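You operate a simulated robot arm through the tools that you are given. There is no shell and no other tool.

Carry out the task below with a simulated robot arm. There is one attempt and no reset: what you move stays moved.

## Task
Stone the crust off the chipped batt and brush wash over the patch.
Fine: stone and brush go back. Set down upright: coarse stone. A coat counts when it lies all over at full strength: go over it till it gets no stronger. What is to be rubbed or washed off counts as gone when no trace of it is left.

It is judged by the outcome, as a careful person would: the job done as asked, and still so three seconds after it is handed in. It fails if anything else is knocked over, pushed out of place, dropped, spilled or broken.

## Robot
A 6-joint arm with a two-finger parallel gripper, fixed in place. Base frame: the origin is at the foot of the arm, x ahead of it, y to its left, z up. Readings come in cm, degrees, newtons and seconds.
With the tool pointing down near the work surface it reaches from about 34 to 76 cm from the base axis. Its first joint turns from -66.0 to 66.0 degrees. Payload 2.45 kg.
The TCP is the grasp point between the finger pads, 2.4 cm short of the fingertips. In the tool frame z runs along the fingers and y along their closing line. Largest opening 6.8 cm; finger width 1.7, thickness 1; the body of the gripper, 4 by 7 cm, starts 4.1 cm behind the TCP.
Orientation is that of the tool frame in the base frame, as [roll, pitch, yaw] about the fixed x, y, z axes, in that order (R = Rz(yaw) Ry(pitch) Rx(roll)). With the fingers straight down and closing along the base's y, the tool's x points along the base's -x, its y along +y and its z along -z.

## Interface
- The arm moves only by the tool play_rows. Its argument "moves" is one flat list of numbers, 7 for each row, row after row: the turn, a rotation vector about the base's x, y, z in degrees, then the shift along the base's x, y, z in mm, then the gripper command, from -1 (shut) to 1 (fully open), values between in proportion. In form: [wx, wy, wz, x, y, z, hand, wx, wy, wz, x, y, z, hand, ...]. A call has 1 to 20 rows; each row is the pose to reach, as a shift and turn from the pose commanded when the call began. Rows are played at 5 a second. More than 5 cm and 8.6 degrees between two rows, or a gripper value outside its range, and nothing of the call is played. Where a pose cannot be reached the arm comes as near as it can. A force on the tool above 40 N (or 10 N above the force at the start of the call, whichever is more), or a blocked arm, ends the call early, and 0.2 s more pass. The fingers move at their own pace (about 10.8 cm/s each) and stop on an object; they squeeze with about 37 N. The grip force told is the motor's: it shows also when the fingers shut on nothing. Time passes only in rows, and 0.2 s behind the last, so rows that repeat a pose let the fingers close. The reply holds the time, the measured pose of the TCP, the force on the tool along the base axes, the opening and the grip force, in the units named above and with some noise, with the torque about the TCP (base axes, N m) and any sound that the robot's microphone picked up.
- Cameras (640 x 400 px; columns grow to the right, rows downward): "scene" is fixed at [17.13, 44.01, 146.56]; the picture's right is [-0.70, -0.71, 0.00], its down [-0.46, 0.45, -0.77] and it looks along [0.55, -0.54, -0.64] (base axes); focal length 354 px, centre (320, 200). "wrist" rides on the gripper at [8.4, 1.1, -7.5] in the tool frame; the picture's right is [-0.13, 0.99, 0.00], its down [-0.60, -0.08, -0.79] and it looks along [-0.79, -0.10, 0.61] (tool axes); focal length 251 px, centre (320, 200). There is no depth. A picture from a camera that has moved, and an enlarged one, comes with that camera's place and axes in the base frame and with its lens. The place of the scene camera against the robot may be out by one fixed shift of up to 2.5 cm in any direction.
- snapshot(camera): a new picture of that camera. The clock stands still meanwhile.
- close_up(camera, box): a new picture of the part [left, top, right, bottom] of that camera's present view, enlarged. The clock stands still meanwhile.
- hand_in(): hands the job in; it is judged then, once.

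Places have to be worked out from the pictures, the camera data and where the tool is seen. Open the gripper and draw the arm clear of the work before you hand the job in, unless the task says otherwise.

The tools are called after "Call:" as name(argument=value, ...) on one line, values as JSON. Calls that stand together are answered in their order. play_rows: Moves the arm, as the interface text tells. Its arguments: {"type":"object","properties":{"moves":{"type":"array","items":{"type":"number"}}},"required":["moves"]} The other tools are called the same way: snapshot (camera) takes a picture; close_up (camera, box) takes an enlarged picture of a part of a camera's view; hand_in () hands the job in.

At the start:

```text
time_s: 0.0
tcp_pos: [40.37, 13.11, 116.49]
tool_rot: [180.0, 0.0, -179.9]
ft_force: [-0.8, 0.3, -0.4]
ft_torque: [-0.01, -0.01, 0.01]
grip_width: 6.81
grasp_force: 0.0
```

scene: 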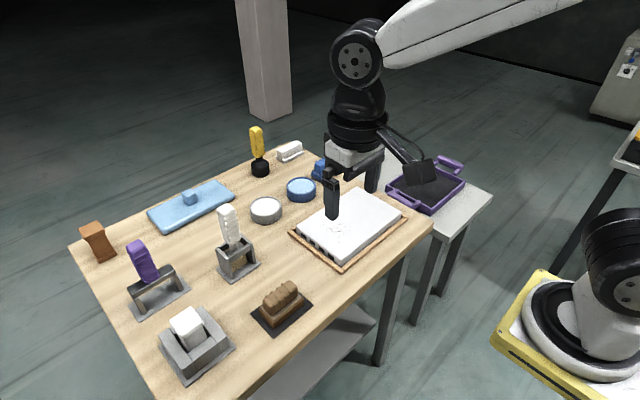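
wrist: 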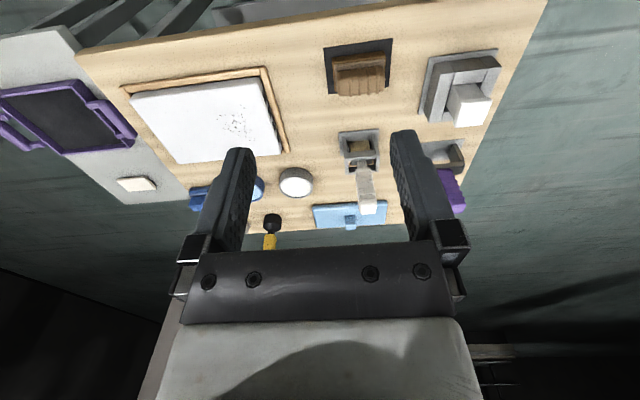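

I'll start by looking closely at the scene to identify the objects before moving anything.

Call:
close_up(camera="scene", box=[60, 200, 320, 390])

Call:
close_up(camera="scene", box=[240, 120, 480, 280])

Call:
close_up(camera="wrist", box=[80, 0, 560, 260])

```text
2.11 times, centred on (190, 295) of scene
camera zoom: at [17.13, 44.01, 146.56], right [-0.7, -0.71, 0.0], down [-0.46, 0.45, -0.77], along [0.55, -0.54, -0.64], focal length 744 px, centre (594, 0)
```

zoom: 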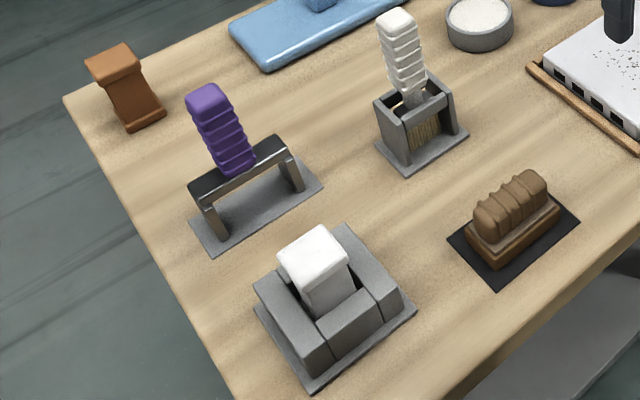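

```text
2.50 times, centred on (360, 200) of scene
camera zoom: at [17.13, 44.01, 146.56], right [-0.7, -0.71, 0.0], down [-0.46, 0.45, -0.77], along [0.55, -0.54, -0.64], focal length 884 px, centre (220, 200)
```

zoom: 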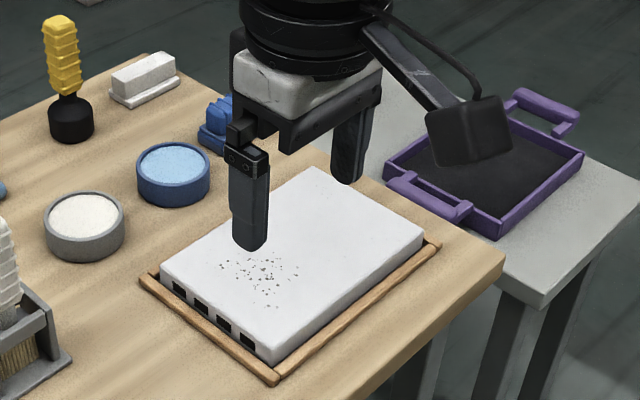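

```text
1.33 times, centred on (320, 130) of wrist
camera zoom: at [32.08, 14.12, 123.96], right [0.13, 0.99, 0.0], down [0.6, -0.08, 0.79], along [0.79, -0.1, -0.61], focal length 335 px, centre (320, 293)
```

zoom: 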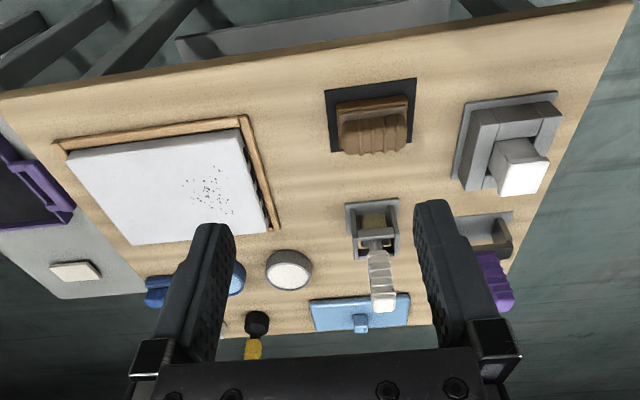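

I see a white slab with dark specks on a wooden frame, two pots, and several handled tools. I'll enlarge each to tell stones, brushes and wash apart.

Call:
close_up(camera="scene", box=[150, 290, 250, 390])

Call:
close_up(camera="scene", box=[240, 265, 320, 335])

Call:
close_up(camera="scene", box=[110, 230, 200, 325])

Call:
close_up(camera="scene", box=[200, 195, 280, 285])

Call:
close_up(camera="scene", box=[70, 210, 130, 270])

Call:
close_up(camera="scene", box=[240, 120, 340, 220])

Call:
close_up(camera="scene", box=[280, 180, 430, 275])

Call:
close_up(camera="scene", box=[140, 170, 240, 235])

Call:
close_up(camera="scene", box=[370, 140, 480, 225])

```text
4.00 times, centred on (200, 340) of scene
camera zoom: at [17.13, 44.01, 146.56], right [-0.7, -0.71, 0.0], down [-0.46, 0.45, -0.77], along [0.55, -0.54, -0.64], focal length 1414 px, centre (800, -360)
```

zoom: 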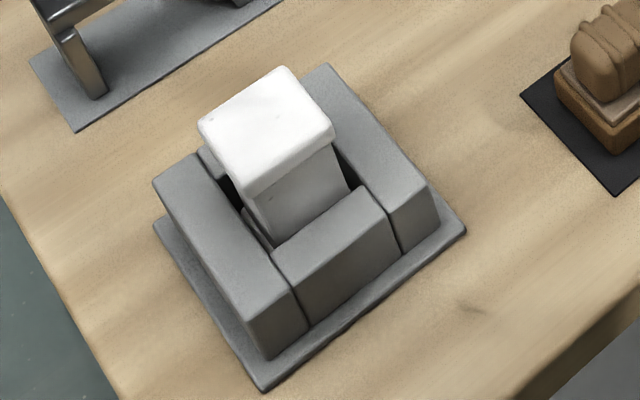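

```text
5.71 times, centred on (280, 300) of scene
camera zoom: at [17.13, 44.01, 146.56], right [-0.7, -0.71, 0.0], down [-0.46, 0.45, -0.77], along [0.55, -0.54, -0.64], focal length 2020 px, centre (549, -371)
```

zoom: 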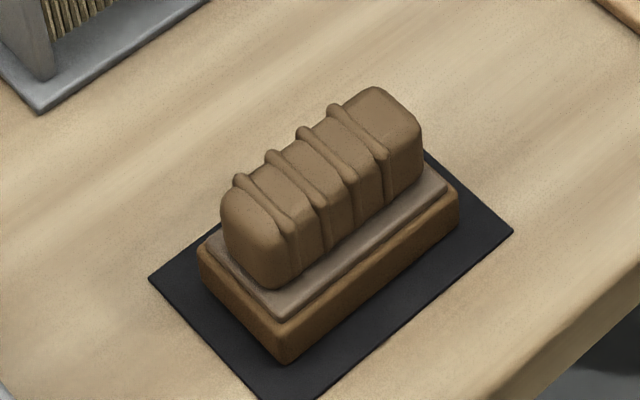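

```text
4.21 times, centred on (155, 278) of scene
camera zoom: at [17.13, 44.01, 146.56], right [-0.7, -0.71, 0.0], down [-0.46, 0.45, -0.77], along [0.55, -0.54, -0.64], focal length 1488 px, centre (1015, -126)
```

zoom: 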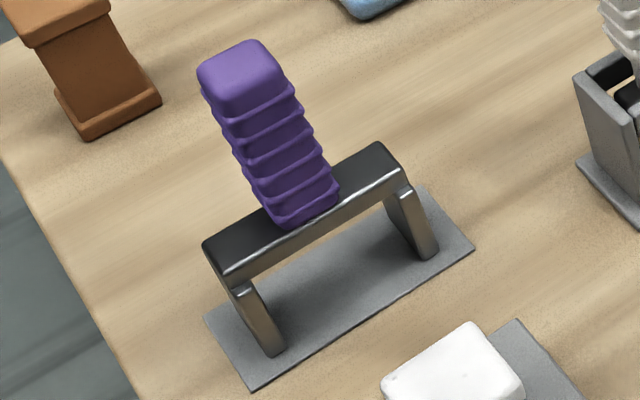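

```text
4.44 times, centred on (240, 240) of scene
camera zoom: at [17.13, 44.01, 146.56], right [-0.7, -0.71, 0.0], down [-0.46, 0.45, -0.77], along [0.55, -0.54, -0.64], focal length 1571 px, centre (676, 22)
```

zoom: 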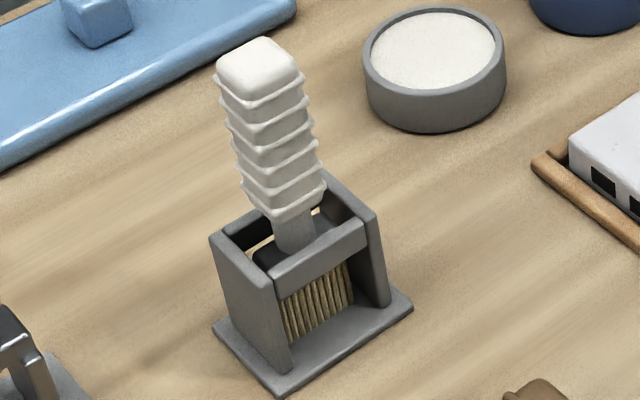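

```text
6.67 times, centred on (100, 240) of scene
camera zoom: at [17.13, 44.01, 146.56], right [-0.7, -0.71, 0.0], down [-0.46, 0.45, -0.77], along [0.55, -0.54, -0.64], focal length 2356 px, centre (1787, -67)
```

zoom: 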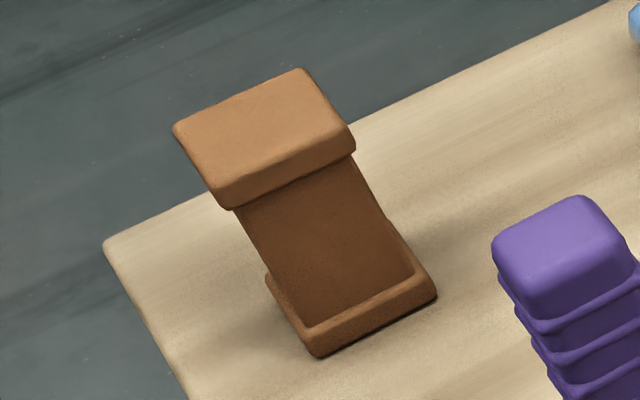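

```text
4.00 times, centred on (290, 170) of scene
camera zoom: at [17.13, 44.01, 146.56], right [-0.7, -0.71, 0.0], down [-0.46, 0.45, -0.77], along [0.55, -0.54, -0.64], focal length 1414 px, centre (440, 320)
```

zoom: 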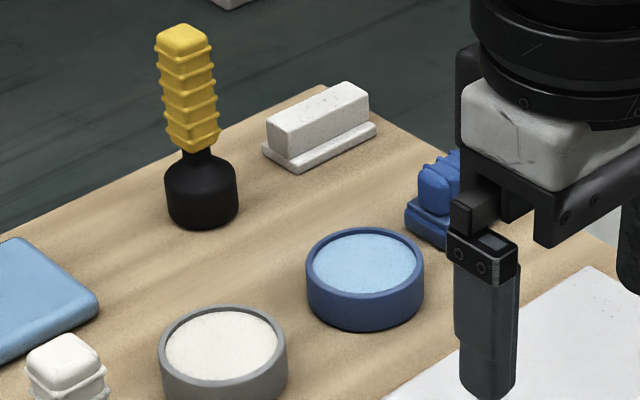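

```text
4.21 times, centred on (355, 228) of scene
camera zoom: at [17.13, 44.01, 146.56], right [-0.7, -0.71, 0.0], down [-0.46, 0.45, -0.77], along [0.55, -0.54, -0.64], focal length 1488 px, centre (173, 84)
```

zoom: 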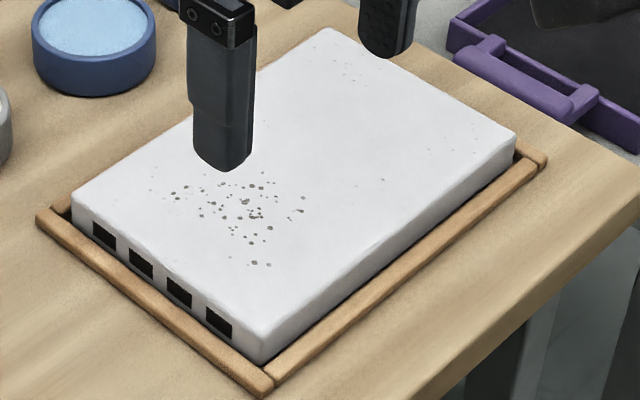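

```text
6.15 times, centred on (190, 202) of scene
camera zoom: at [17.13, 44.01, 146.56], right [-0.7, -0.71, 0.0], down [-0.46, 0.45, -0.77], along [0.55, -0.54, -0.64], focal length 2175 px, centre (1120, 185)
```

zoom: 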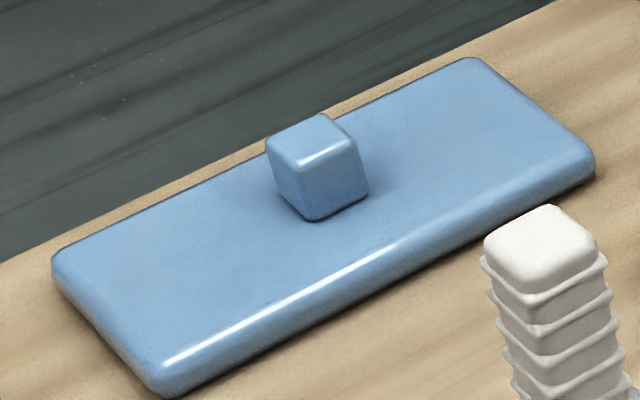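

```text
4.71 times, centred on (425, 182) of scene
camera zoom: at [17.13, 44.01, 146.56], right [-0.7, -0.71, 0.0], down [-0.46, 0.45, -0.77], along [0.55, -0.54, -0.64], focal length 1663 px, centre (-174, 282)
```

zoom: 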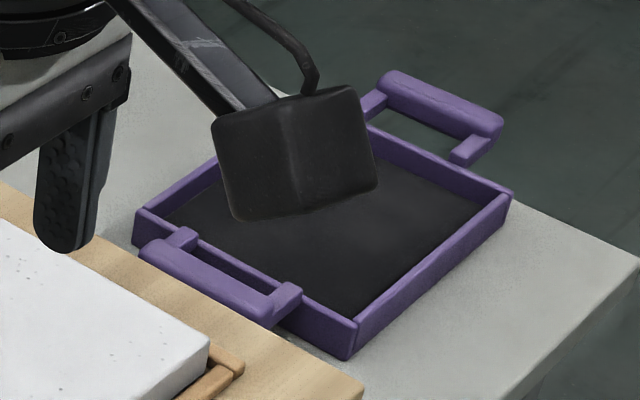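

The wrist view gives rough positions (batt near x 54–72, y −26–0, top near z≈80; brown block near (54,18); cradle with white block near (60,37)). I'll lower the arm modestly, still well above everything, for a nearer look at the tools on the left.

Call:
play_rows(moves=[0, 0, 0, 0, 20, -40, 1, 0, 0, 0, 0, 50, -80, 1, 0, 0, 0, 0, 80, -110, 1, 0, 0, 0, 0, 100, -140, 1, 0, 0, 0, 0, 100, -140, 1])

Call:
snapshot(camera="wrist")

Call:
snapshot(camera="scene")

```text
time_s: 1.2
tcp_pos: [40.39, 23.22, 102.4]
tool_rot: [180.0, 0.1, -180.0]
ft_force: [0.3, -0.4, -0.1]
ft_torque: [0.02, 0.02, 0.0]
grip_width: 6.8
grasp_force: 0.0
```

```text
taken
camera wrist: at [32.11, 24.2, 109.99], right [0.13, 0.99, 0.0], down [0.6, -0.08, 0.79], along [0.79, -0.1, -0.61], focal length 251 px, centre (320, 200)
```

wrist: 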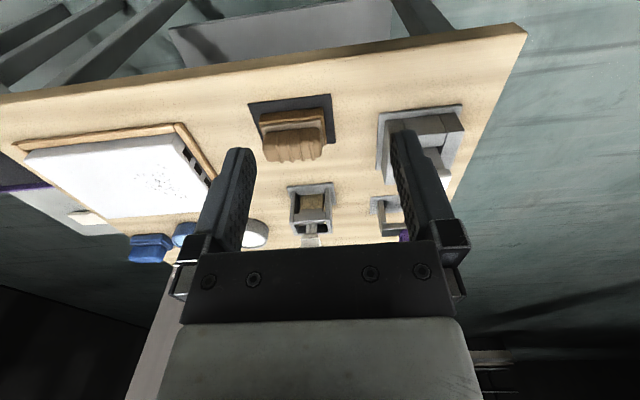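

```text
taken
```

scene: 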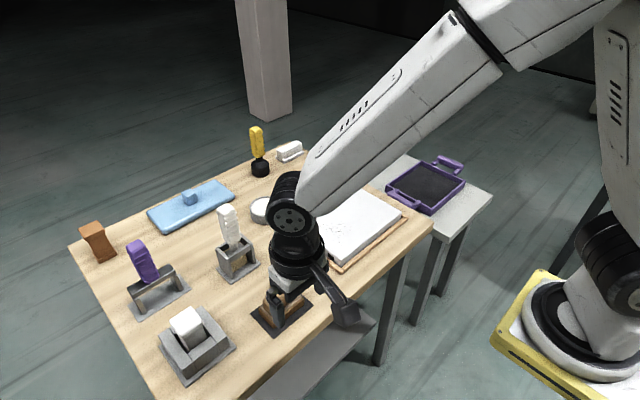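

The mat corner triangulates to z≈80, so the bench top is about there. I'll zoom in on this wrist view.

Call:
close_up(camera="wrist", box=[230, 80, 350, 180])

Call:
close_up(camera="wrist", box=[360, 80, 480, 260])

Call:
close_up(camera="wrist", box=[270, 170, 360, 260])

Call:
close_up(camera="wrist", box=[20, 110, 280, 270])

```text
4.00 times, centred on (290, 130) of wrist
camera zoom: at [32.11, 24.2, 109.99], right [0.13, 0.99, 0.0], down [0.6, -0.08, 0.79], along [0.79, -0.1, -0.61], focal length 1006 px, centre (440, 480)
```

zoom: 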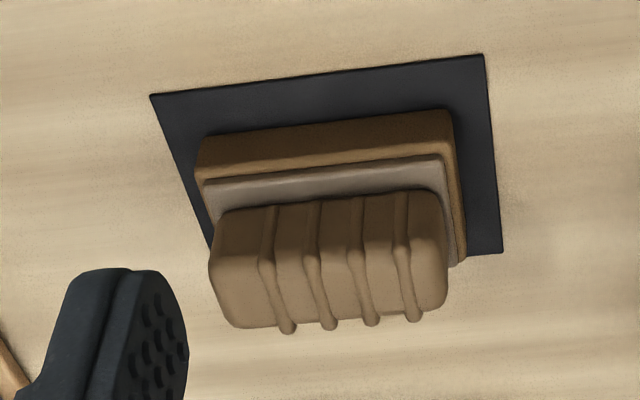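

```text
2.22 times, centred on (420, 170) of wrist
camera zoom: at [32.11, 24.2, 109.99], right [0.13, 0.99, 0.0], down [0.6, -0.08, 0.79], along [0.79, -0.1, -0.61], focal length 559 px, centre (98, 267)
```

zoom: 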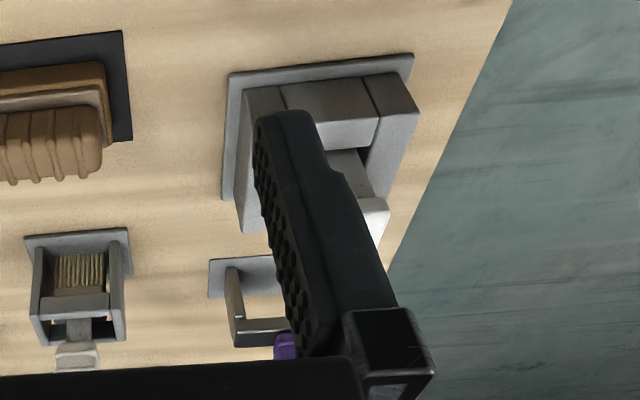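

```text
4.44 times, centred on (315, 215) of wrist
camera zoom: at [32.11, 24.2, 109.99], right [0.13, 0.99, 0.0], down [0.6, -0.08, 0.79], along [0.79, -0.1, -0.61], focal length 1118 px, centre (342, 133)
```

zoom: 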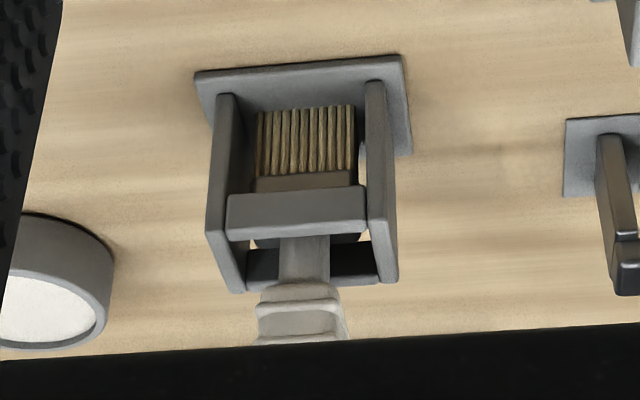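

```text
2.46 times, centred on (150, 190) of wrist
camera zoom: at [32.11, 24.2, 109.99], right [0.13, 0.99, 0.0], down [0.6, -0.08, 0.79], along [0.79, -0.1, -0.61], focal length 619 px, centre (738, 225)
```

zoom: 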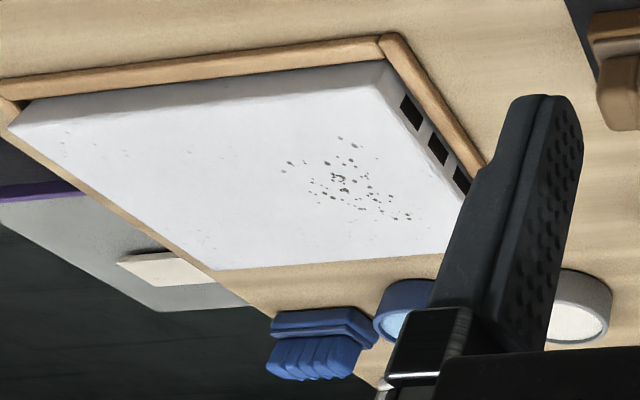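

The brush hangs in a grey rack near (72,18); a brown handled block rests on a black mat; a white block stands in a grey cradle near (58,36). I'll slide left to look straight at the cradle between the fingers.

Call:
play_rows(moves=[0, 0, 0, 0, 45, 0, 1, 0, 0, 0, 0, 90, 0, 1, 0, 0, 0, 0, 140, 0, 1, 0, 0, 0, 0, 160, 0, 1, 0, 0, 0, 0, 160, 0, 1])

Call:
snapshot(camera="wrist")

Call:
close_up(camera="wrist", box=[230, 80, 410, 250])

Call:
close_up(camera="scene", box=[240, 130, 440, 280])

```text
time_s: 2.4
tcp_pos: [40.45, 39.23, 102.61]
tool_rot: [-180.0, 0.0, 179.9]
ft_force: [0.1, 0.3, 0.4]
ft_torque: [0.01, 0.0, 0.0]
grip_width: 6.79
grasp_force: 0.1
```

```text
taken
camera wrist: at [32.15, 40.2, 110.03], right [0.13, 0.99, 0.0], down [0.6, -0.08, 0.79], along [0.79, -0.1, -0.61], focal length 251 px, centre (320, 200)
```

wrist: 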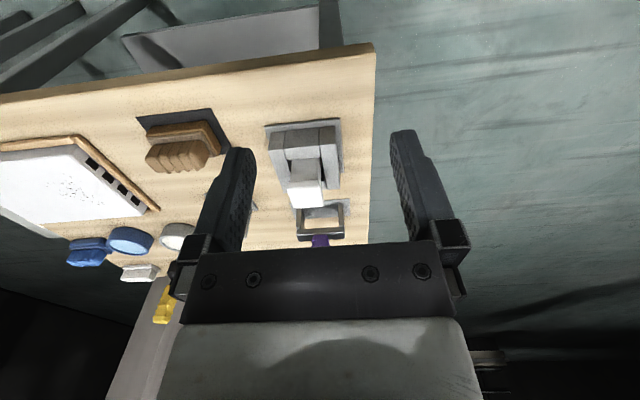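

```text
2.35 times, centred on (320, 165) of wrist
camera zoom: at [32.15, 40.2, 110.03], right [0.13, 0.99, 0.0], down [0.6, -0.08, 0.79], along [0.79, -0.1, -0.61], focal length 592 px, centre (320, 282)
```

zoom: 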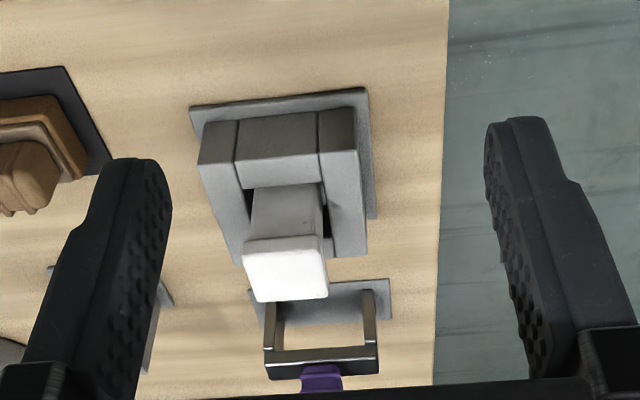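

```text
2.67 times, centred on (340, 205) of scene
camera zoom: at [17.13, 44.01, 146.56], right [-0.7, -0.71, 0.0], down [-0.46, 0.45, -0.77], along [0.55, -0.54, -0.64], focal length 943 px, centre (267, 187)
```

zoom: 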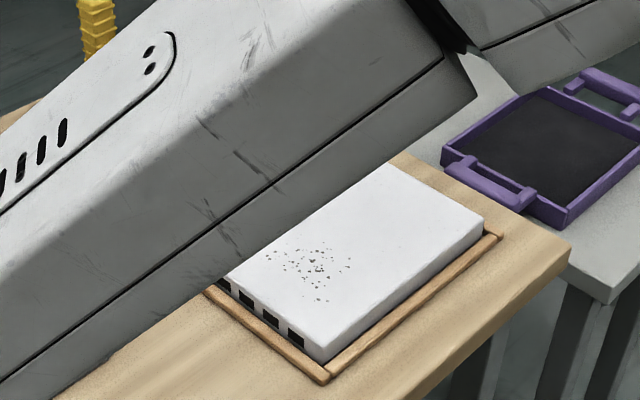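

The cradle is U-shaped with the white block standing in it; the mat's corners put it axis-aligned at x 49–57, y 12.6–23.5. Next I move in front of the brown block for a closer look at it.

Call:
play_rows(moves=[0, 0, 0, 0, -45, 0, 1, 0, 0, 0, 0, -90, -20, 1, 0, 0, 0, -10, -135, -45, 1, 0, 0, 0, -20, -175, -70, 1, 0, 0, 0, -20, -190, -80, 1, 0, 0, 0, -20, -190, -80, 1])

Call:
snapshot(camera="wrist")

Call:
close_up(camera="wrist", box=[230, 60, 410, 240])

```text
refused: row 3 steps farther than a row can; nothing moved
```

```text
taken
camera wrist: at [32.15, 40.2, 110.03], right [0.13, 0.99, 0.0], down [0.6, -0.08, 0.79], along [0.79, -0.1, -0.61], focal length 251 px, centre (320, 200)
```

wrist: 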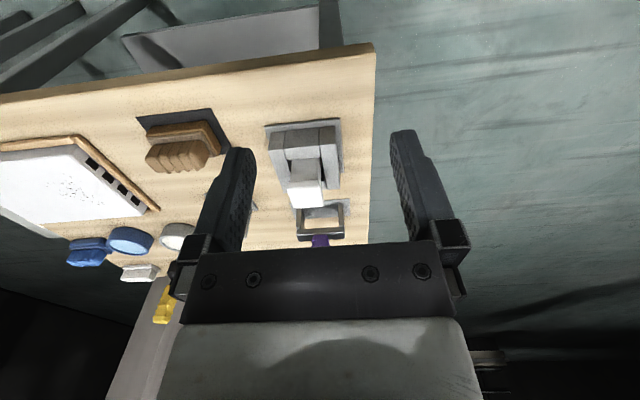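

```text
2.22 times, centred on (320, 150) of wrist
camera zoom: at [32.15, 40.2, 110.03], right [0.13, 0.99, 0.0], down [0.6, -0.08, 0.79], along [0.79, -0.1, -0.61], focal length 559 px, centre (320, 311)
```

zoom: 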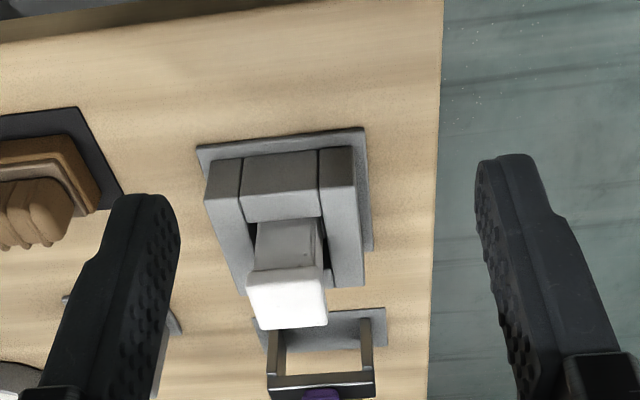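

The call was refused because one step was over 5 cm; I'll repeat with even 42 mm steps to view the brown block.

Call:
play_rows(moves=[0, 0, 0, -4, -38, -16, 1, 0, 0, 0, -8, -76, -32, 1, 0, 0, 0, -12, -114, -48, 1, 0, 0, 0, -16, -152, -64, 1, 0, 0, 0, -20, -190, -80, 1, 0, 0, 0, -20, -190, -80, 1])

Call:
snapshot(camera="wrist")

Call:
close_up(camera="wrist", box=[230, 60, 410, 240])

```text
time_s: 3.8
tcp_pos: [38.45, 20.17, 94.56]
tool_rot: [180.0, 0.0, 180.0]
ft_force: [0.6, 0.0, 0.0]
ft_torque: [0.0, 0.01, -0.01]
grip_width: 6.81
grasp_force: 0.1
```

```text
taken
camera wrist: at [30.1, 21.16, 101.92], right [0.13, 0.99, 0.0], down [0.6, -0.08, 0.79], along [0.79, -0.1, -0.61], focal length 251 px, centre (320, 200)
```

wrist: 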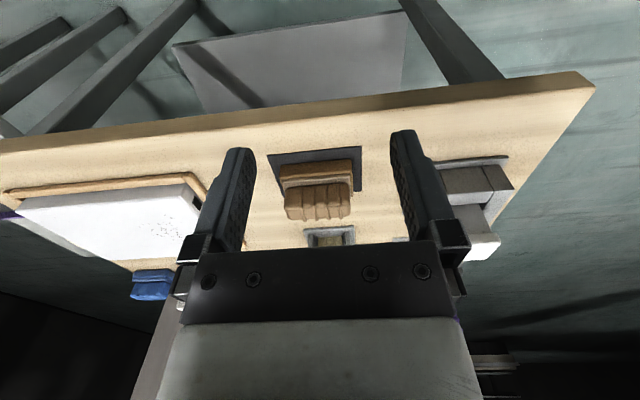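

```text
2.22 times, centred on (320, 150) of wrist
camera zoom: at [30.1, 21.16, 101.92], right [0.13, 0.99, 0.0], down [0.6, -0.08, 0.79], along [0.79, -0.1, -0.61], focal length 559 px, centre (320, 311)
```

zoom: 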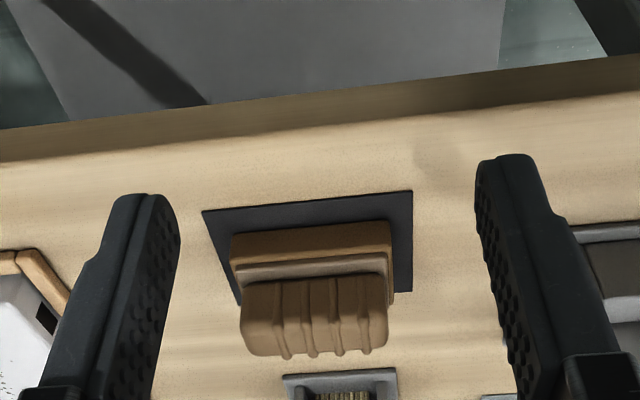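

I'll enlarge just the brown block to check its layers and heights.

Call:
close_up(camera="wrist", box=[260, 140, 372, 210])

Call:
close_up(camera="wrist", box=[0, 160, 240, 310])

Call:
close_up(camera="wrist", box=[400, 140, 560, 270])

Call:
close_up(camera="scene", box=[200, 130, 360, 230])

```text
5.71 times, centred on (316, 175) of wrist
camera zoom: at [30.1, 21.16, 101.92], right [0.13, 0.99, 0.0], down [0.6, -0.08, 0.79], along [0.79, -0.1, -0.61], focal length 1437 px, centre (343, 343)
```

zoom: 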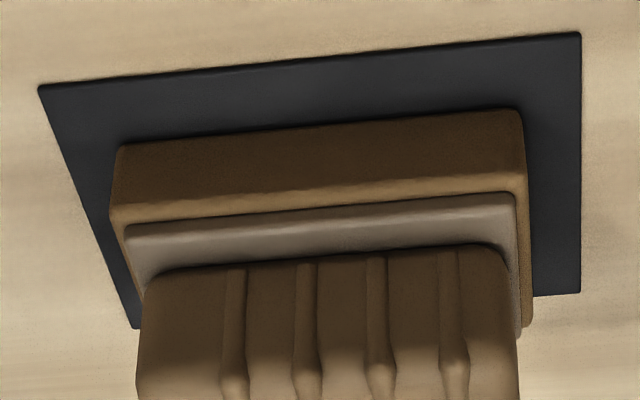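

```text
2.67 times, centred on (120, 235) of wrist
camera zoom: at [30.1, 21.16, 101.92], right [0.13, 0.99, 0.0], down [0.6, -0.08, 0.79], along [0.79, -0.1, -0.61], focal length 670 px, centre (853, 107)
```

zoom: 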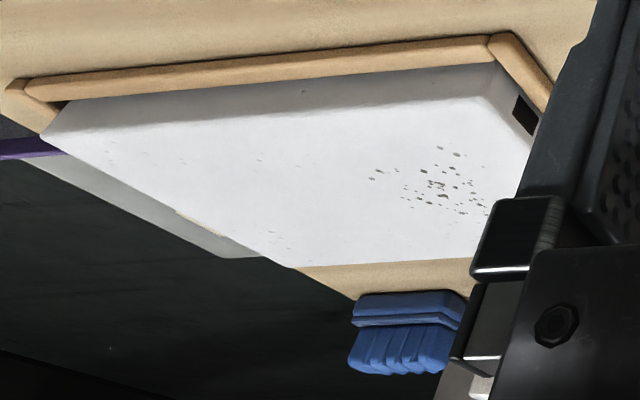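

```text
3.08 times, centred on (480, 205) of wrist
camera zoom: at [30.1, 21.16, 101.92], right [0.13, 0.99, 0.0], down [0.6, -0.08, 0.79], along [0.79, -0.1, -0.61], focal length 774 px, centre (-172, 185)
```

zoom: 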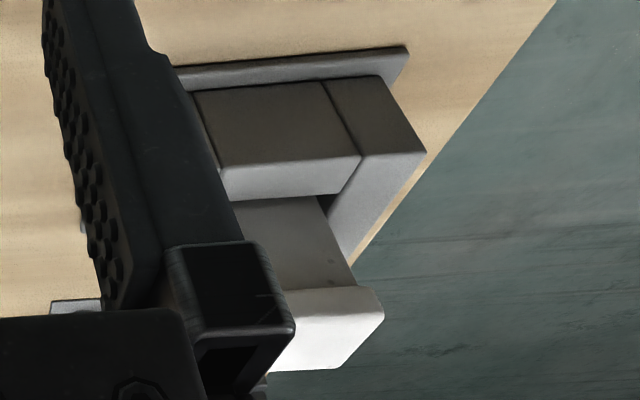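

```text
4.00 times, centred on (280, 180) of scene
camera zoom: at [17.13, 44.01, 146.56], right [-0.7, -0.71, 0.0], down [-0.46, 0.45, -0.77], along [0.55, -0.54, -0.64], focal length 1414 px, centre (480, 280)
```

zoom: 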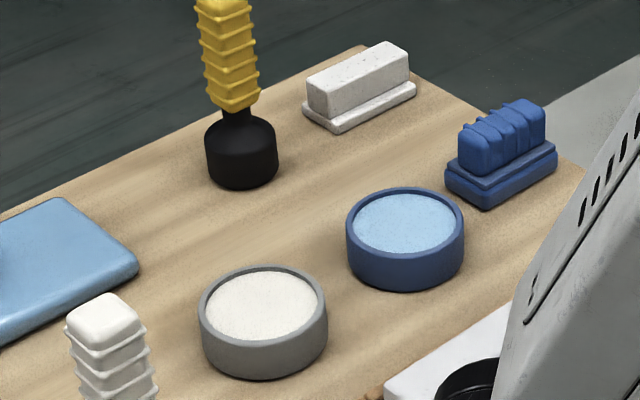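

The brown block is pad + plate + ridged handle, like the out-of-reach blue one. Now I'll look at the batt and its crust from closer before choosing tools.

Call:
play_rows(moves=[0, 0, 0, 0, -40, 15, 1, 0, 0, 0, 5, -80, 30, 1, 0, 0, 0, 15, -120, 40, 1, 0, 0, 0, 25, -160, 40, 1, 0, 0, 0, 35, -200, 40, 1, 0, 0, 0, 45, -235, 40, 1, 0, 0, 0, 45, -235, 40, 1])

Call:
snapshot(camera="wrist")

Call:
close_up(camera="wrist", box=[240, 90, 400, 190])

Call:
close_up(camera="wrist", box=[240, 160, 400, 260])

```text
time_s: 5.4
tcp_pos: [42.91, -3.26, 98.6]
tool_rot: [180.0, 0.0, -180.0]
ft_force: [-0.8, 0.2, 0.6]
ft_torque: [0.02, -0.01, 0.01]
grip_width: 6.79
grasp_force: 0.0
```

```text
taken
camera wrist: at [34.65, -2.33, 106.04], right [0.13, 0.99, 0.0], down [0.6, -0.08, 0.79], along [0.79, -0.1, -0.61], focal length 251 px, centre (320, 200)
```

wrist: 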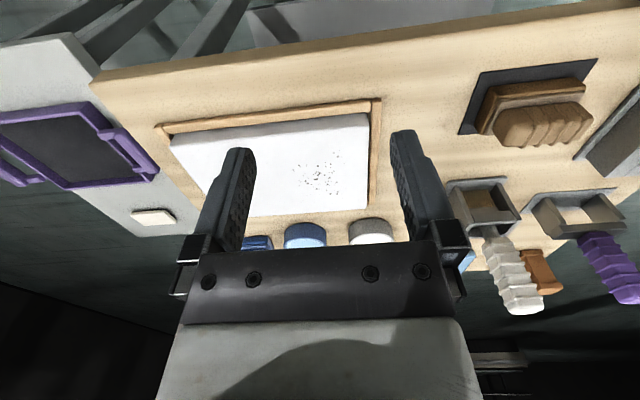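

```text
4.00 times, centred on (320, 140) of wrist
camera zoom: at [34.65, -2.33, 106.04], right [0.13, 0.99, 0.0], down [0.6, -0.08, 0.79], along [0.79, -0.1, -0.61], focal length 1006 px, centre (320, 440)
```

zoom: 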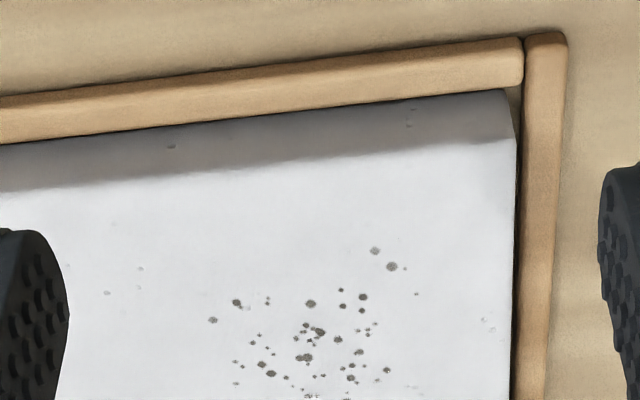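

```text
4.00 times, centred on (320, 210) of wrist
camera zoom: at [34.65, -2.33, 106.04], right [0.13, 0.99, 0.0], down [0.6, -0.08, 0.79], along [0.79, -0.1, -0.61], focal length 1006 px, centre (320, 160)
```

zoom: 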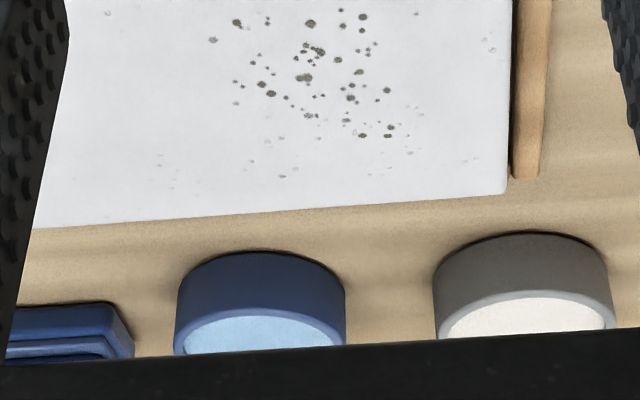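

Batt top triangulates to z≈82.9, bench z≈80.2; crust spans about x 55.5–64, y −9 to −2. The brown block's base is x 50.7–55.5, y 13.7–22.2 with the handle along y, so I'll go above it at z≈97 turning the gripper 90° so the fingers close along x.

Call:
play_rows(moves=[0, 0, 8.2, 9, 19, 0, 1, 0, 0, 16.4, 18, 38, 0, 1, 0, 0, 24.6, 28, 58, 0, 1, 0, 0, 32.8, 37, 77, 0, 1, 0, 0, 41, 46, 96, 0, 1, 0, 0, 49.2, 56, 116, 0, 1, 0, 0, 57.4, 65, 135, 0, 1, 0, 0, 65.6, 74, 155, 0, 1, 0, 0, 73.8, 83, 174, -5, 1, 0, 0, 82, 93, 193, -10, 1, 0, 0, 90, 102, 212, -16, 1, 0, 0, 90, 102, 212, -16, 1])

Call:
snapshot(camera="wrist")

Call:
snapshot(camera="scene")

```text
time_s: 8.0
tcp_pos: [52.97, 17.76, 97.09]
tool_rot: [180.0, -0.1, -90.0]
ft_force: [-0.5, -0.1, 0.9]
ft_torque: [0.0, 0.0, -0.01]
grip_width: 6.8
grasp_force: 0.0
```

```text
taken
camera wrist: at [52.16, 9.22, 104.42], right [-0.99, 0.13, 0.0], down [0.08, 0.6, 0.79], along [0.1, 0.79, -0.61], focal length 251 px, centre (320, 200)
```

wrist: 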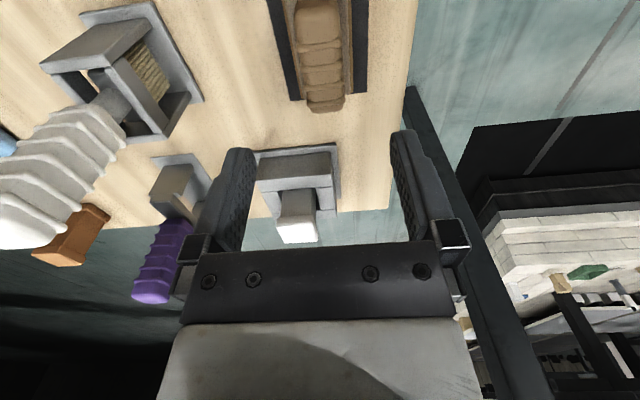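

```text
taken
```

scene: 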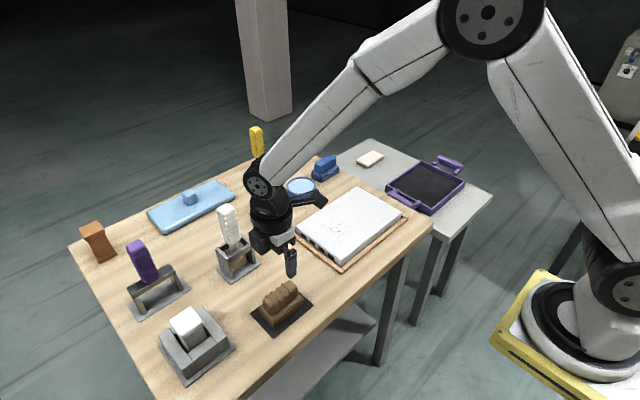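

The gripper is now over the brown block with fingers closing along x. I'll zoom in to measure the handle from this side view, and the brush and cradle too.

Call:
close_up(camera="wrist", box=[240, 0, 400, 120])

Call:
close_up(camera="wrist", box=[0, 0, 240, 150])

Call:
close_up(camera="wrist", box=[220, 130, 380, 250])

Call:
close_up(camera="scene", box=[230, 200, 340, 340])

```text
3.33 times, centred on (320, 60) of wrist
camera zoom: at [52.16, 9.22, 104.42], right [-0.99, 0.13, 0.0], down [0.08, 0.6, 0.79], along [0.1, 0.79, -0.61], focal length 838 px, centre (320, 667)
```

zoom: 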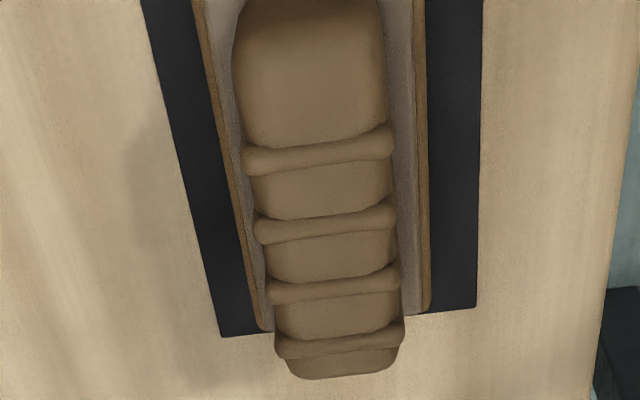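

```text
2.67 times, centred on (120, 75) of wrist
camera zoom: at [52.16, 9.22, 104.42], right [-0.99, 0.13, 0.0], down [0.08, 0.6, 0.79], along [0.1, 0.79, -0.61], focal length 670 px, centre (853, 533)
```

zoom: 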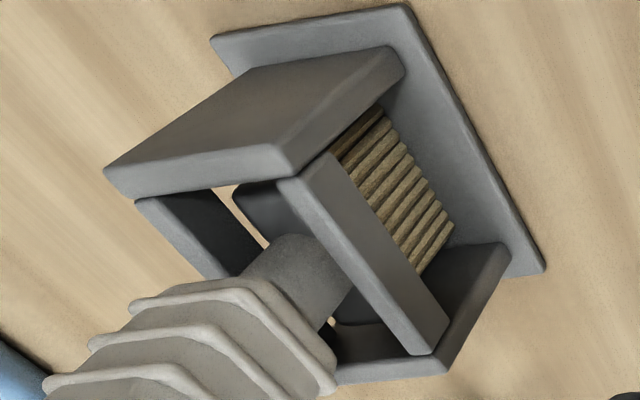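

```text
3.33 times, centred on (300, 190) of wrist
camera zoom: at [52.16, 9.22, 104.42], right [-0.99, 0.13, 0.0], down [0.08, 0.6, 0.79], along [0.1, 0.79, -0.61], focal length 838 px, centre (387, 233)
```

zoom: 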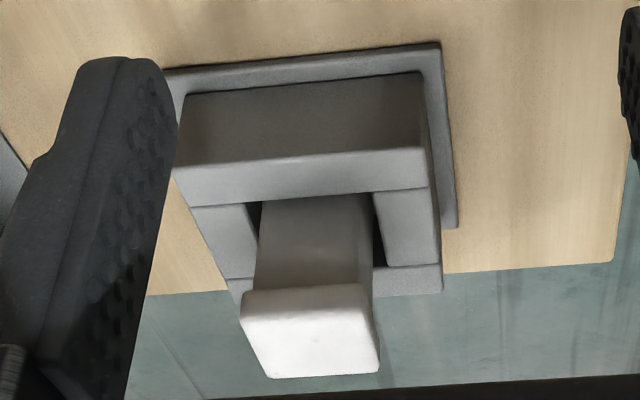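

```text
2.86 times, centred on (285, 270) of scene
camera zoom: at [17.13, 44.01, 146.56], right [-0.7, -0.71, 0.0], down [-0.46, 0.45, -0.77], along [0.55, -0.54, -0.64], focal length 1010 px, centre (420, 0)
```

zoom: 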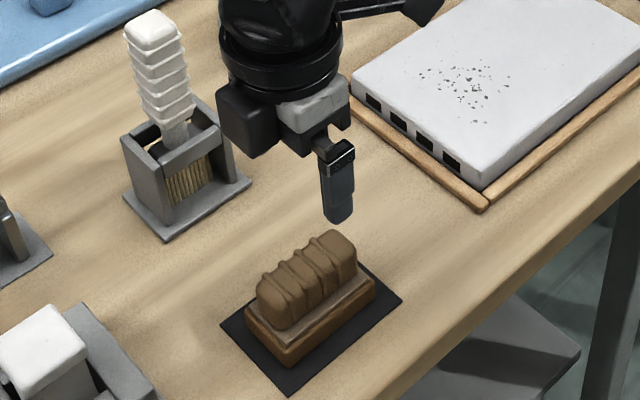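

The handle is ~3.0 cm wide centred at x≈53.1, y≈18, with its plate top near z≈83. I'll descend to TCP z≈85.8 so the fingertips stay just above the plate, not closing yet.

Call:
play_rows(moves=[0, 0, 0, 1, 2, -40, 1, 0, 0, 0, 1, 2, -75, 1, 0, 0, 0, 1, 2, -95, 1, 0, 0, 0, 1, 2, -105, 1, 0, 0, 0, 1, 2, -113, 1, 0, 0, 0, 1, 2, -113, 1])

Call:
snapshot(camera="wrist")

Call:
close_up(camera="scene", box=[230, 240, 340, 340])

```text
time_s: 9.4
tcp_pos: [53.16, 18.14, 85.65]
tool_rot: [-179.9, 0.0, -90.1]
ft_force: [0.1, 0.5, 0.2]
ft_torque: [0.02, 0.01, -0.05]
grip_width: 6.8
grasp_force: 0.0
```

```text
taken
camera wrist: at [52.12, 9.62, 93.04], right [-0.99, 0.13, 0.0], down [0.08, 0.6, 0.79], along [0.1, 0.79, -0.61], focal length 251 px, centre (320, 200)
```

wrist: 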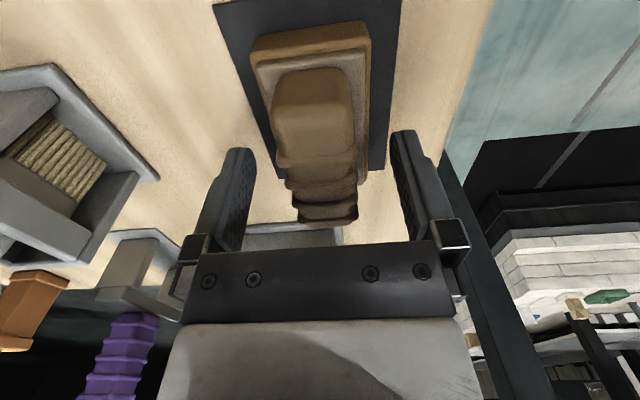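

```text
4.00 times, centred on (285, 290) of scene
camera zoom: at [17.13, 44.01, 146.56], right [-0.7, -0.71, 0.0], down [-0.46, 0.45, -0.77], along [0.55, -0.54, -0.64], focal length 1414 px, centre (460, -160)
```

zoom: 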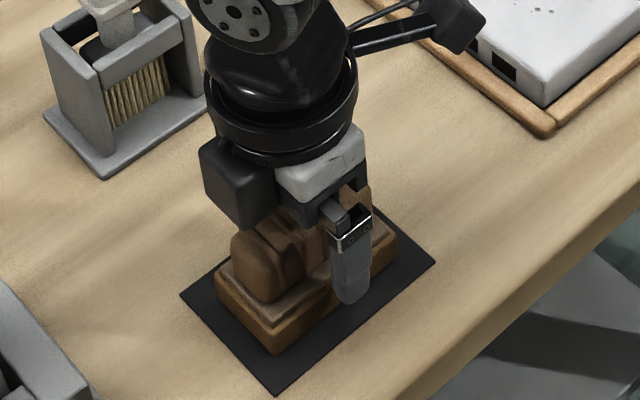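

The fingers straddle the handle with no contact force. I'll close the gripper here.

Call:
play_rows(moves=[0, 0, 0, 0, 0, 0, 0, 0, 0, 0, 0, 0, 0, -0.5, 0, 0, 0, 0, 0, 0, -1, 0, 0, 0, 0, 0, 0, -1])

Call:
close_up(camera="scene", box=[230, 240, 340, 340])

```text
time_s: 10.4
tcp_pos: [53.04, 18.09, 85.66]
tool_rot: [-180.0, 0.0, -90.0]
ft_force: [-1.0, -0.1, -0.9]
ft_torque: [0.01, 0.04, 0.0]
grip_width: 2.96
grasp_force: 37.0
```

```text
4.00 times, centred on (285, 290) of scene
camera zoom: at [17.13, 44.01, 146.56], right [-0.7, -0.71, 0.0], down [-0.46, 0.45, -0.77], along [0.55, -0.54, -0.64], focal length 1414 px, centre (460, -160)
```

zoom: 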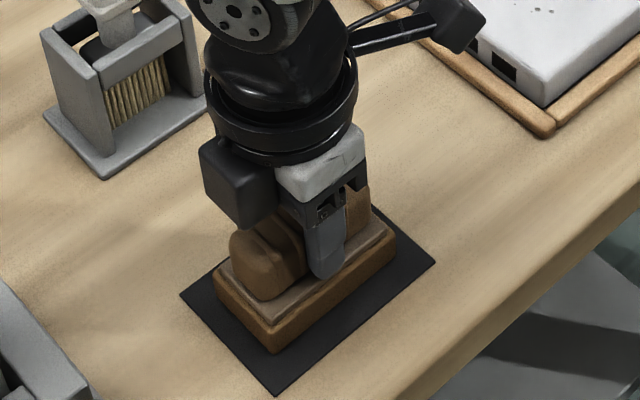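

Gripped at 2.96 cm width. I'll lift straight up 8 cm and check the weight and that it's coming with the fingers.

Call:
play_rows(moves=[0, 0, 0, 0, 0, 10, -1, 0, 0, 0, 0, 0, 30, -1, 0, 0, 0, 0, 0, 60, -1, 0, 0, 0, 0, 0, 90, -1, 0, 0, 0, 0, 0, 90, -1])

Call:
snapshot(camera="wrist")

Call:
close_up(camera="scene", box=[210, 210, 340, 340])

```text
time_s: 11.6
tcp_pos: [53.17, 18.19, 94.55]
tool_rot: [-180.0, 0.0, -89.9]
ft_force: [1.0, 0.0, 0.5]
ft_torque: [0.0, 0.0, -0.01]
grip_width: 0.0
grasp_force: 24.1
```

```text
taken
camera wrist: at [52.19, 9.61, 102.04], right [-0.99, 0.13, 0.0], down [0.08, 0.6, 0.79], along [0.1, 0.79, -0.61], focal length 251 px, centre (320, 200)
```

wrist: 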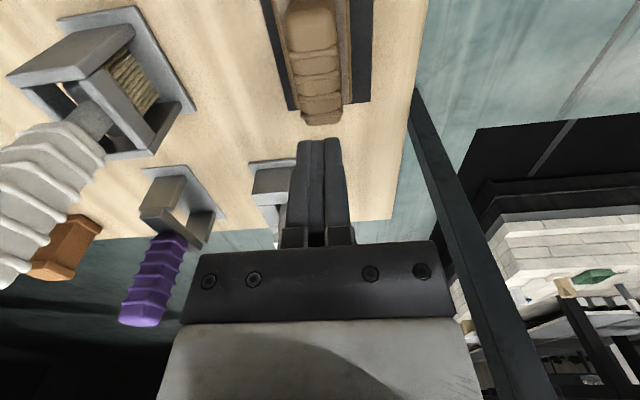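

```text
3.08 times, centred on (275, 275) of scene
camera zoom: at [17.13, 44.01, 146.56], right [-0.7, -0.71, 0.0], down [-0.46, 0.45, -0.77], along [0.55, -0.54, -0.64], focal length 1088 px, centre (458, -31)
```

zoom: 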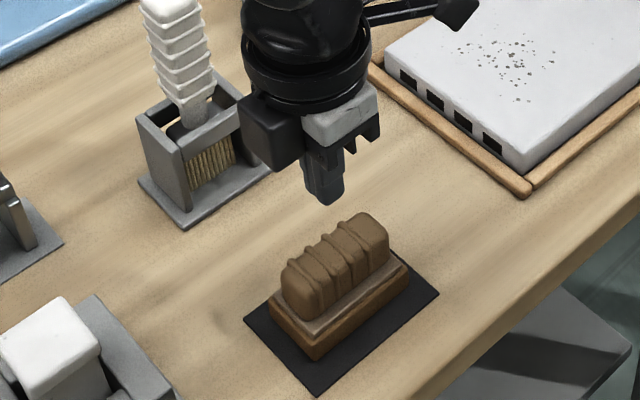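

The fingers slipped off: grip width is 0 and the block is still sitting on its mat, apparently unmoved. I'll reopen, go down again to nearly the same height and retry with a tiny lift so I can read the force.

Call:
play_rows(moves=[0, 0, 0, 0, 0, 0, 1, 0, 0, 0, 0, 0, 0, 1, 0, 0, 0, -1, -1, -40, 1, 0, 0, 0, -1, -1, -75, 1, 0, 0, 0, -1, -1, -90, 1, 0, 0, 0, -1, -1, -90, 1])

Call:
close_up(camera="wrist", box=[200, 0, 440, 240])

```text
time_s: 13.0
tcp_pos: [53.04, 17.99, 85.63]
tool_rot: [179.9, 0.0, -90.1]
ft_force: [-0.6, 0.4, -0.4]
ft_torque: [0.01, 0.03, -0.02]
grip_width: 6.79
grasp_force: 0.0
```

```text
1.67 times, centred on (320, 120) of wrist
camera zoom: at [52.1, 9.44, 93.12], right [-0.99, 0.13, 0.0], down [0.08, 0.6, 0.79], along [0.1, 0.79, -0.61], focal length 419 px, centre (320, 333)
```

zoom: 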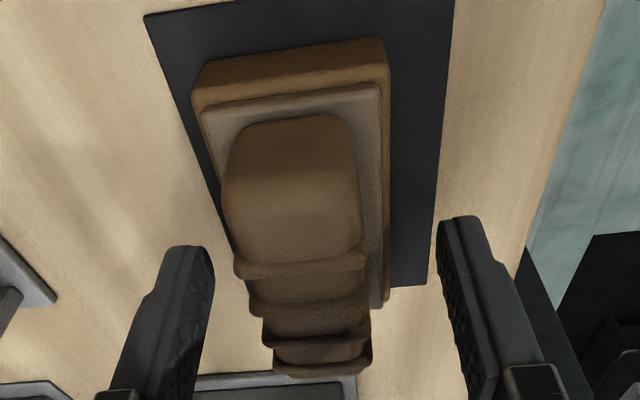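

Straddling the handle again; I'll close and lift only 3 mm slowly to read the load.

Call:
play_rows(moves=[0, 0, 0, 0, 0, -1, 0, 0, 0, 0, 0, 0, -1, -1, 0, 0, 0, 0, 0, -1, -1, 0, 0, 0, 0, 0, -1, -1, 0, 0, 0, 0, 0, 0, -1, 0, 0, 0, 0, 0, 1, -1, 0, 0, 0, 0, 0, 2, -1, 0, 0, 0, 0, 0, 3, -1])

Call:
close_up(camera="scene", box=[230, 240, 340, 340])

```text
time_s: 14.8
tcp_pos: [52.92, 17.98, 85.91]
tool_rot: [179.9, 0.0, -90.1]
ft_force: [0.1, 0.6, -2.6]
ft_torque: [0.04, -0.02, 0.03]
grip_width: 2.96
grasp_force: 36.5
```

```text
4.00 times, centred on (285, 290) of scene
camera zoom: at [17.13, 44.01, 146.56], right [-0.7, -0.71, 0.0], down [-0.46, 0.45, -0.77], along [0.55, -0.54, -0.64], focal length 1414 px, centre (460, -160)
```

zoom: 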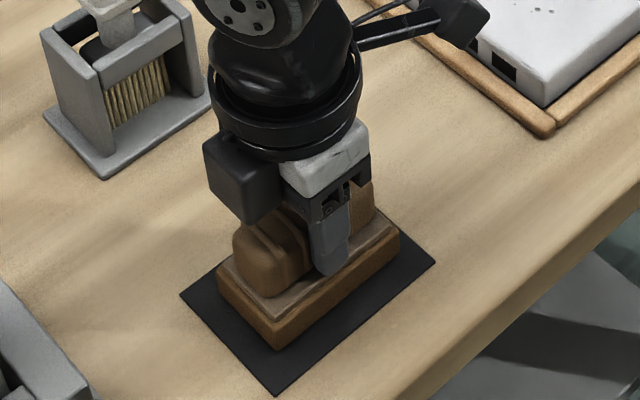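

Now the load reads ~2.6 N and the block has lifted slightly with the fingers. I'll continue lifting slowly in small steps.

Call:
play_rows(moves=[0, 0, 0, 0, 0, 2, -1, 0, 0, 0, 0, 0, 4, -1, 0, 0, 0, 0, 0, 6, -1, 0, 0, 0, 0, 0, 8, -1, 0, 0, 0, 0, 0, 10, -1, 0, 0, 0, 0, 0, 12, -1])

Call:
close_up(camera="scene", box=[230, 240, 340, 340])

```text
time_s: 16.2
tcp_pos: [52.97, 17.99, 87.15]
tool_rot: [180.0, 0.0, -90.0]
ft_force: [0.5, 0.1, -2.3]
ft_torque: [0.0, 0.02, 0.01]
grip_width: 2.96
grasp_force: 37.2
```

```text
4.00 times, centred on (285, 290) of scene
camera zoom: at [17.13, 44.01, 146.56], right [-0.7, -0.71, 0.0], down [-0.46, 0.45, -0.77], along [0.55, -0.54, -0.64], focal length 1414 px, centre (460, -160)
```

zoom: 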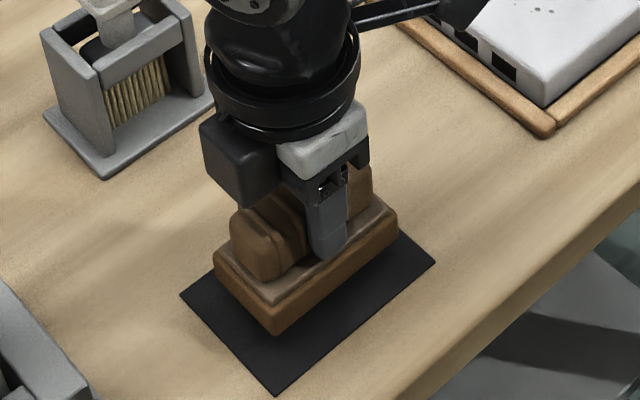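

It is held (2.3 N) and 1.5 cm up. I'll keep lifting at a moderate pace to clear the batt and look again.

Call:
play_rows(moves=[0, 0, 0, 0, 0, 4, -1, 0, 0, 0, 0, 0, 9, -1, 0, 0, 0, 0, 0, 15, -1, 0, 0, 0, 0, 0, 21, -1, 0, 0, 0, 0, 0, 27, -1, 0, 0, 0, 0, 0, 34, -1, 0, 0, 0, 0, 0, 41, -1, 0, 0, 0, 0, 0, 46, -1, 0, 0, 0, 0, 0, 50, -1, 0, 0, 0, 0, 0, 50, -1])

Call:
close_up(camera="scene", box=[230, 220, 340, 340])

Call:
snapshot(camera="wrist")

```text
time_s: 18.4
tcp_pos: [53.1, 17.98, 92.1]
tool_rot: [-179.9, 0.0, -90.0]
ft_force: [0.2, 0.2, -2.5]
ft_torque: [-0.01, 0.0, 0.03]
grip_width: 2.97
grasp_force: 36.5
```

```text
3.33 times, centred on (285, 280) of scene
camera zoom: at [17.13, 44.01, 146.56], right [-0.7, -0.71, 0.0], down [-0.46, 0.45, -0.77], along [0.55, -0.54, -0.64], focal length 1178 px, centre (437, -67)
```

zoom: 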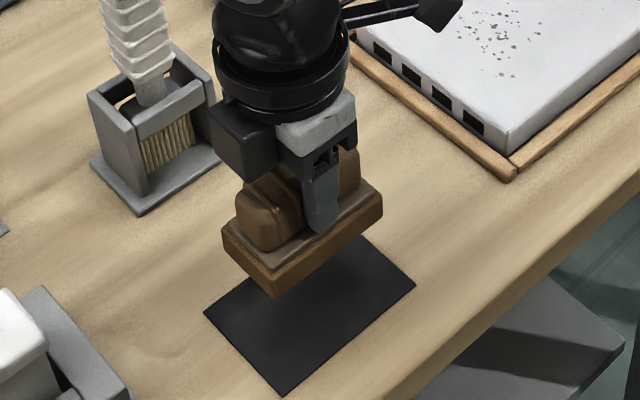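

```text
taken
camera wrist: at [52.09, 9.41, 99.55], right [-0.99, 0.13, 0.0], down [0.08, 0.6, 0.79], along [0.1, 0.79, -0.61], focal length 251 px, centre (320, 200)
```

wrist: 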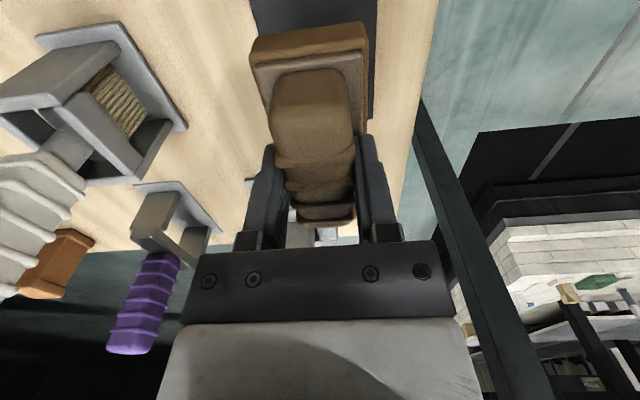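

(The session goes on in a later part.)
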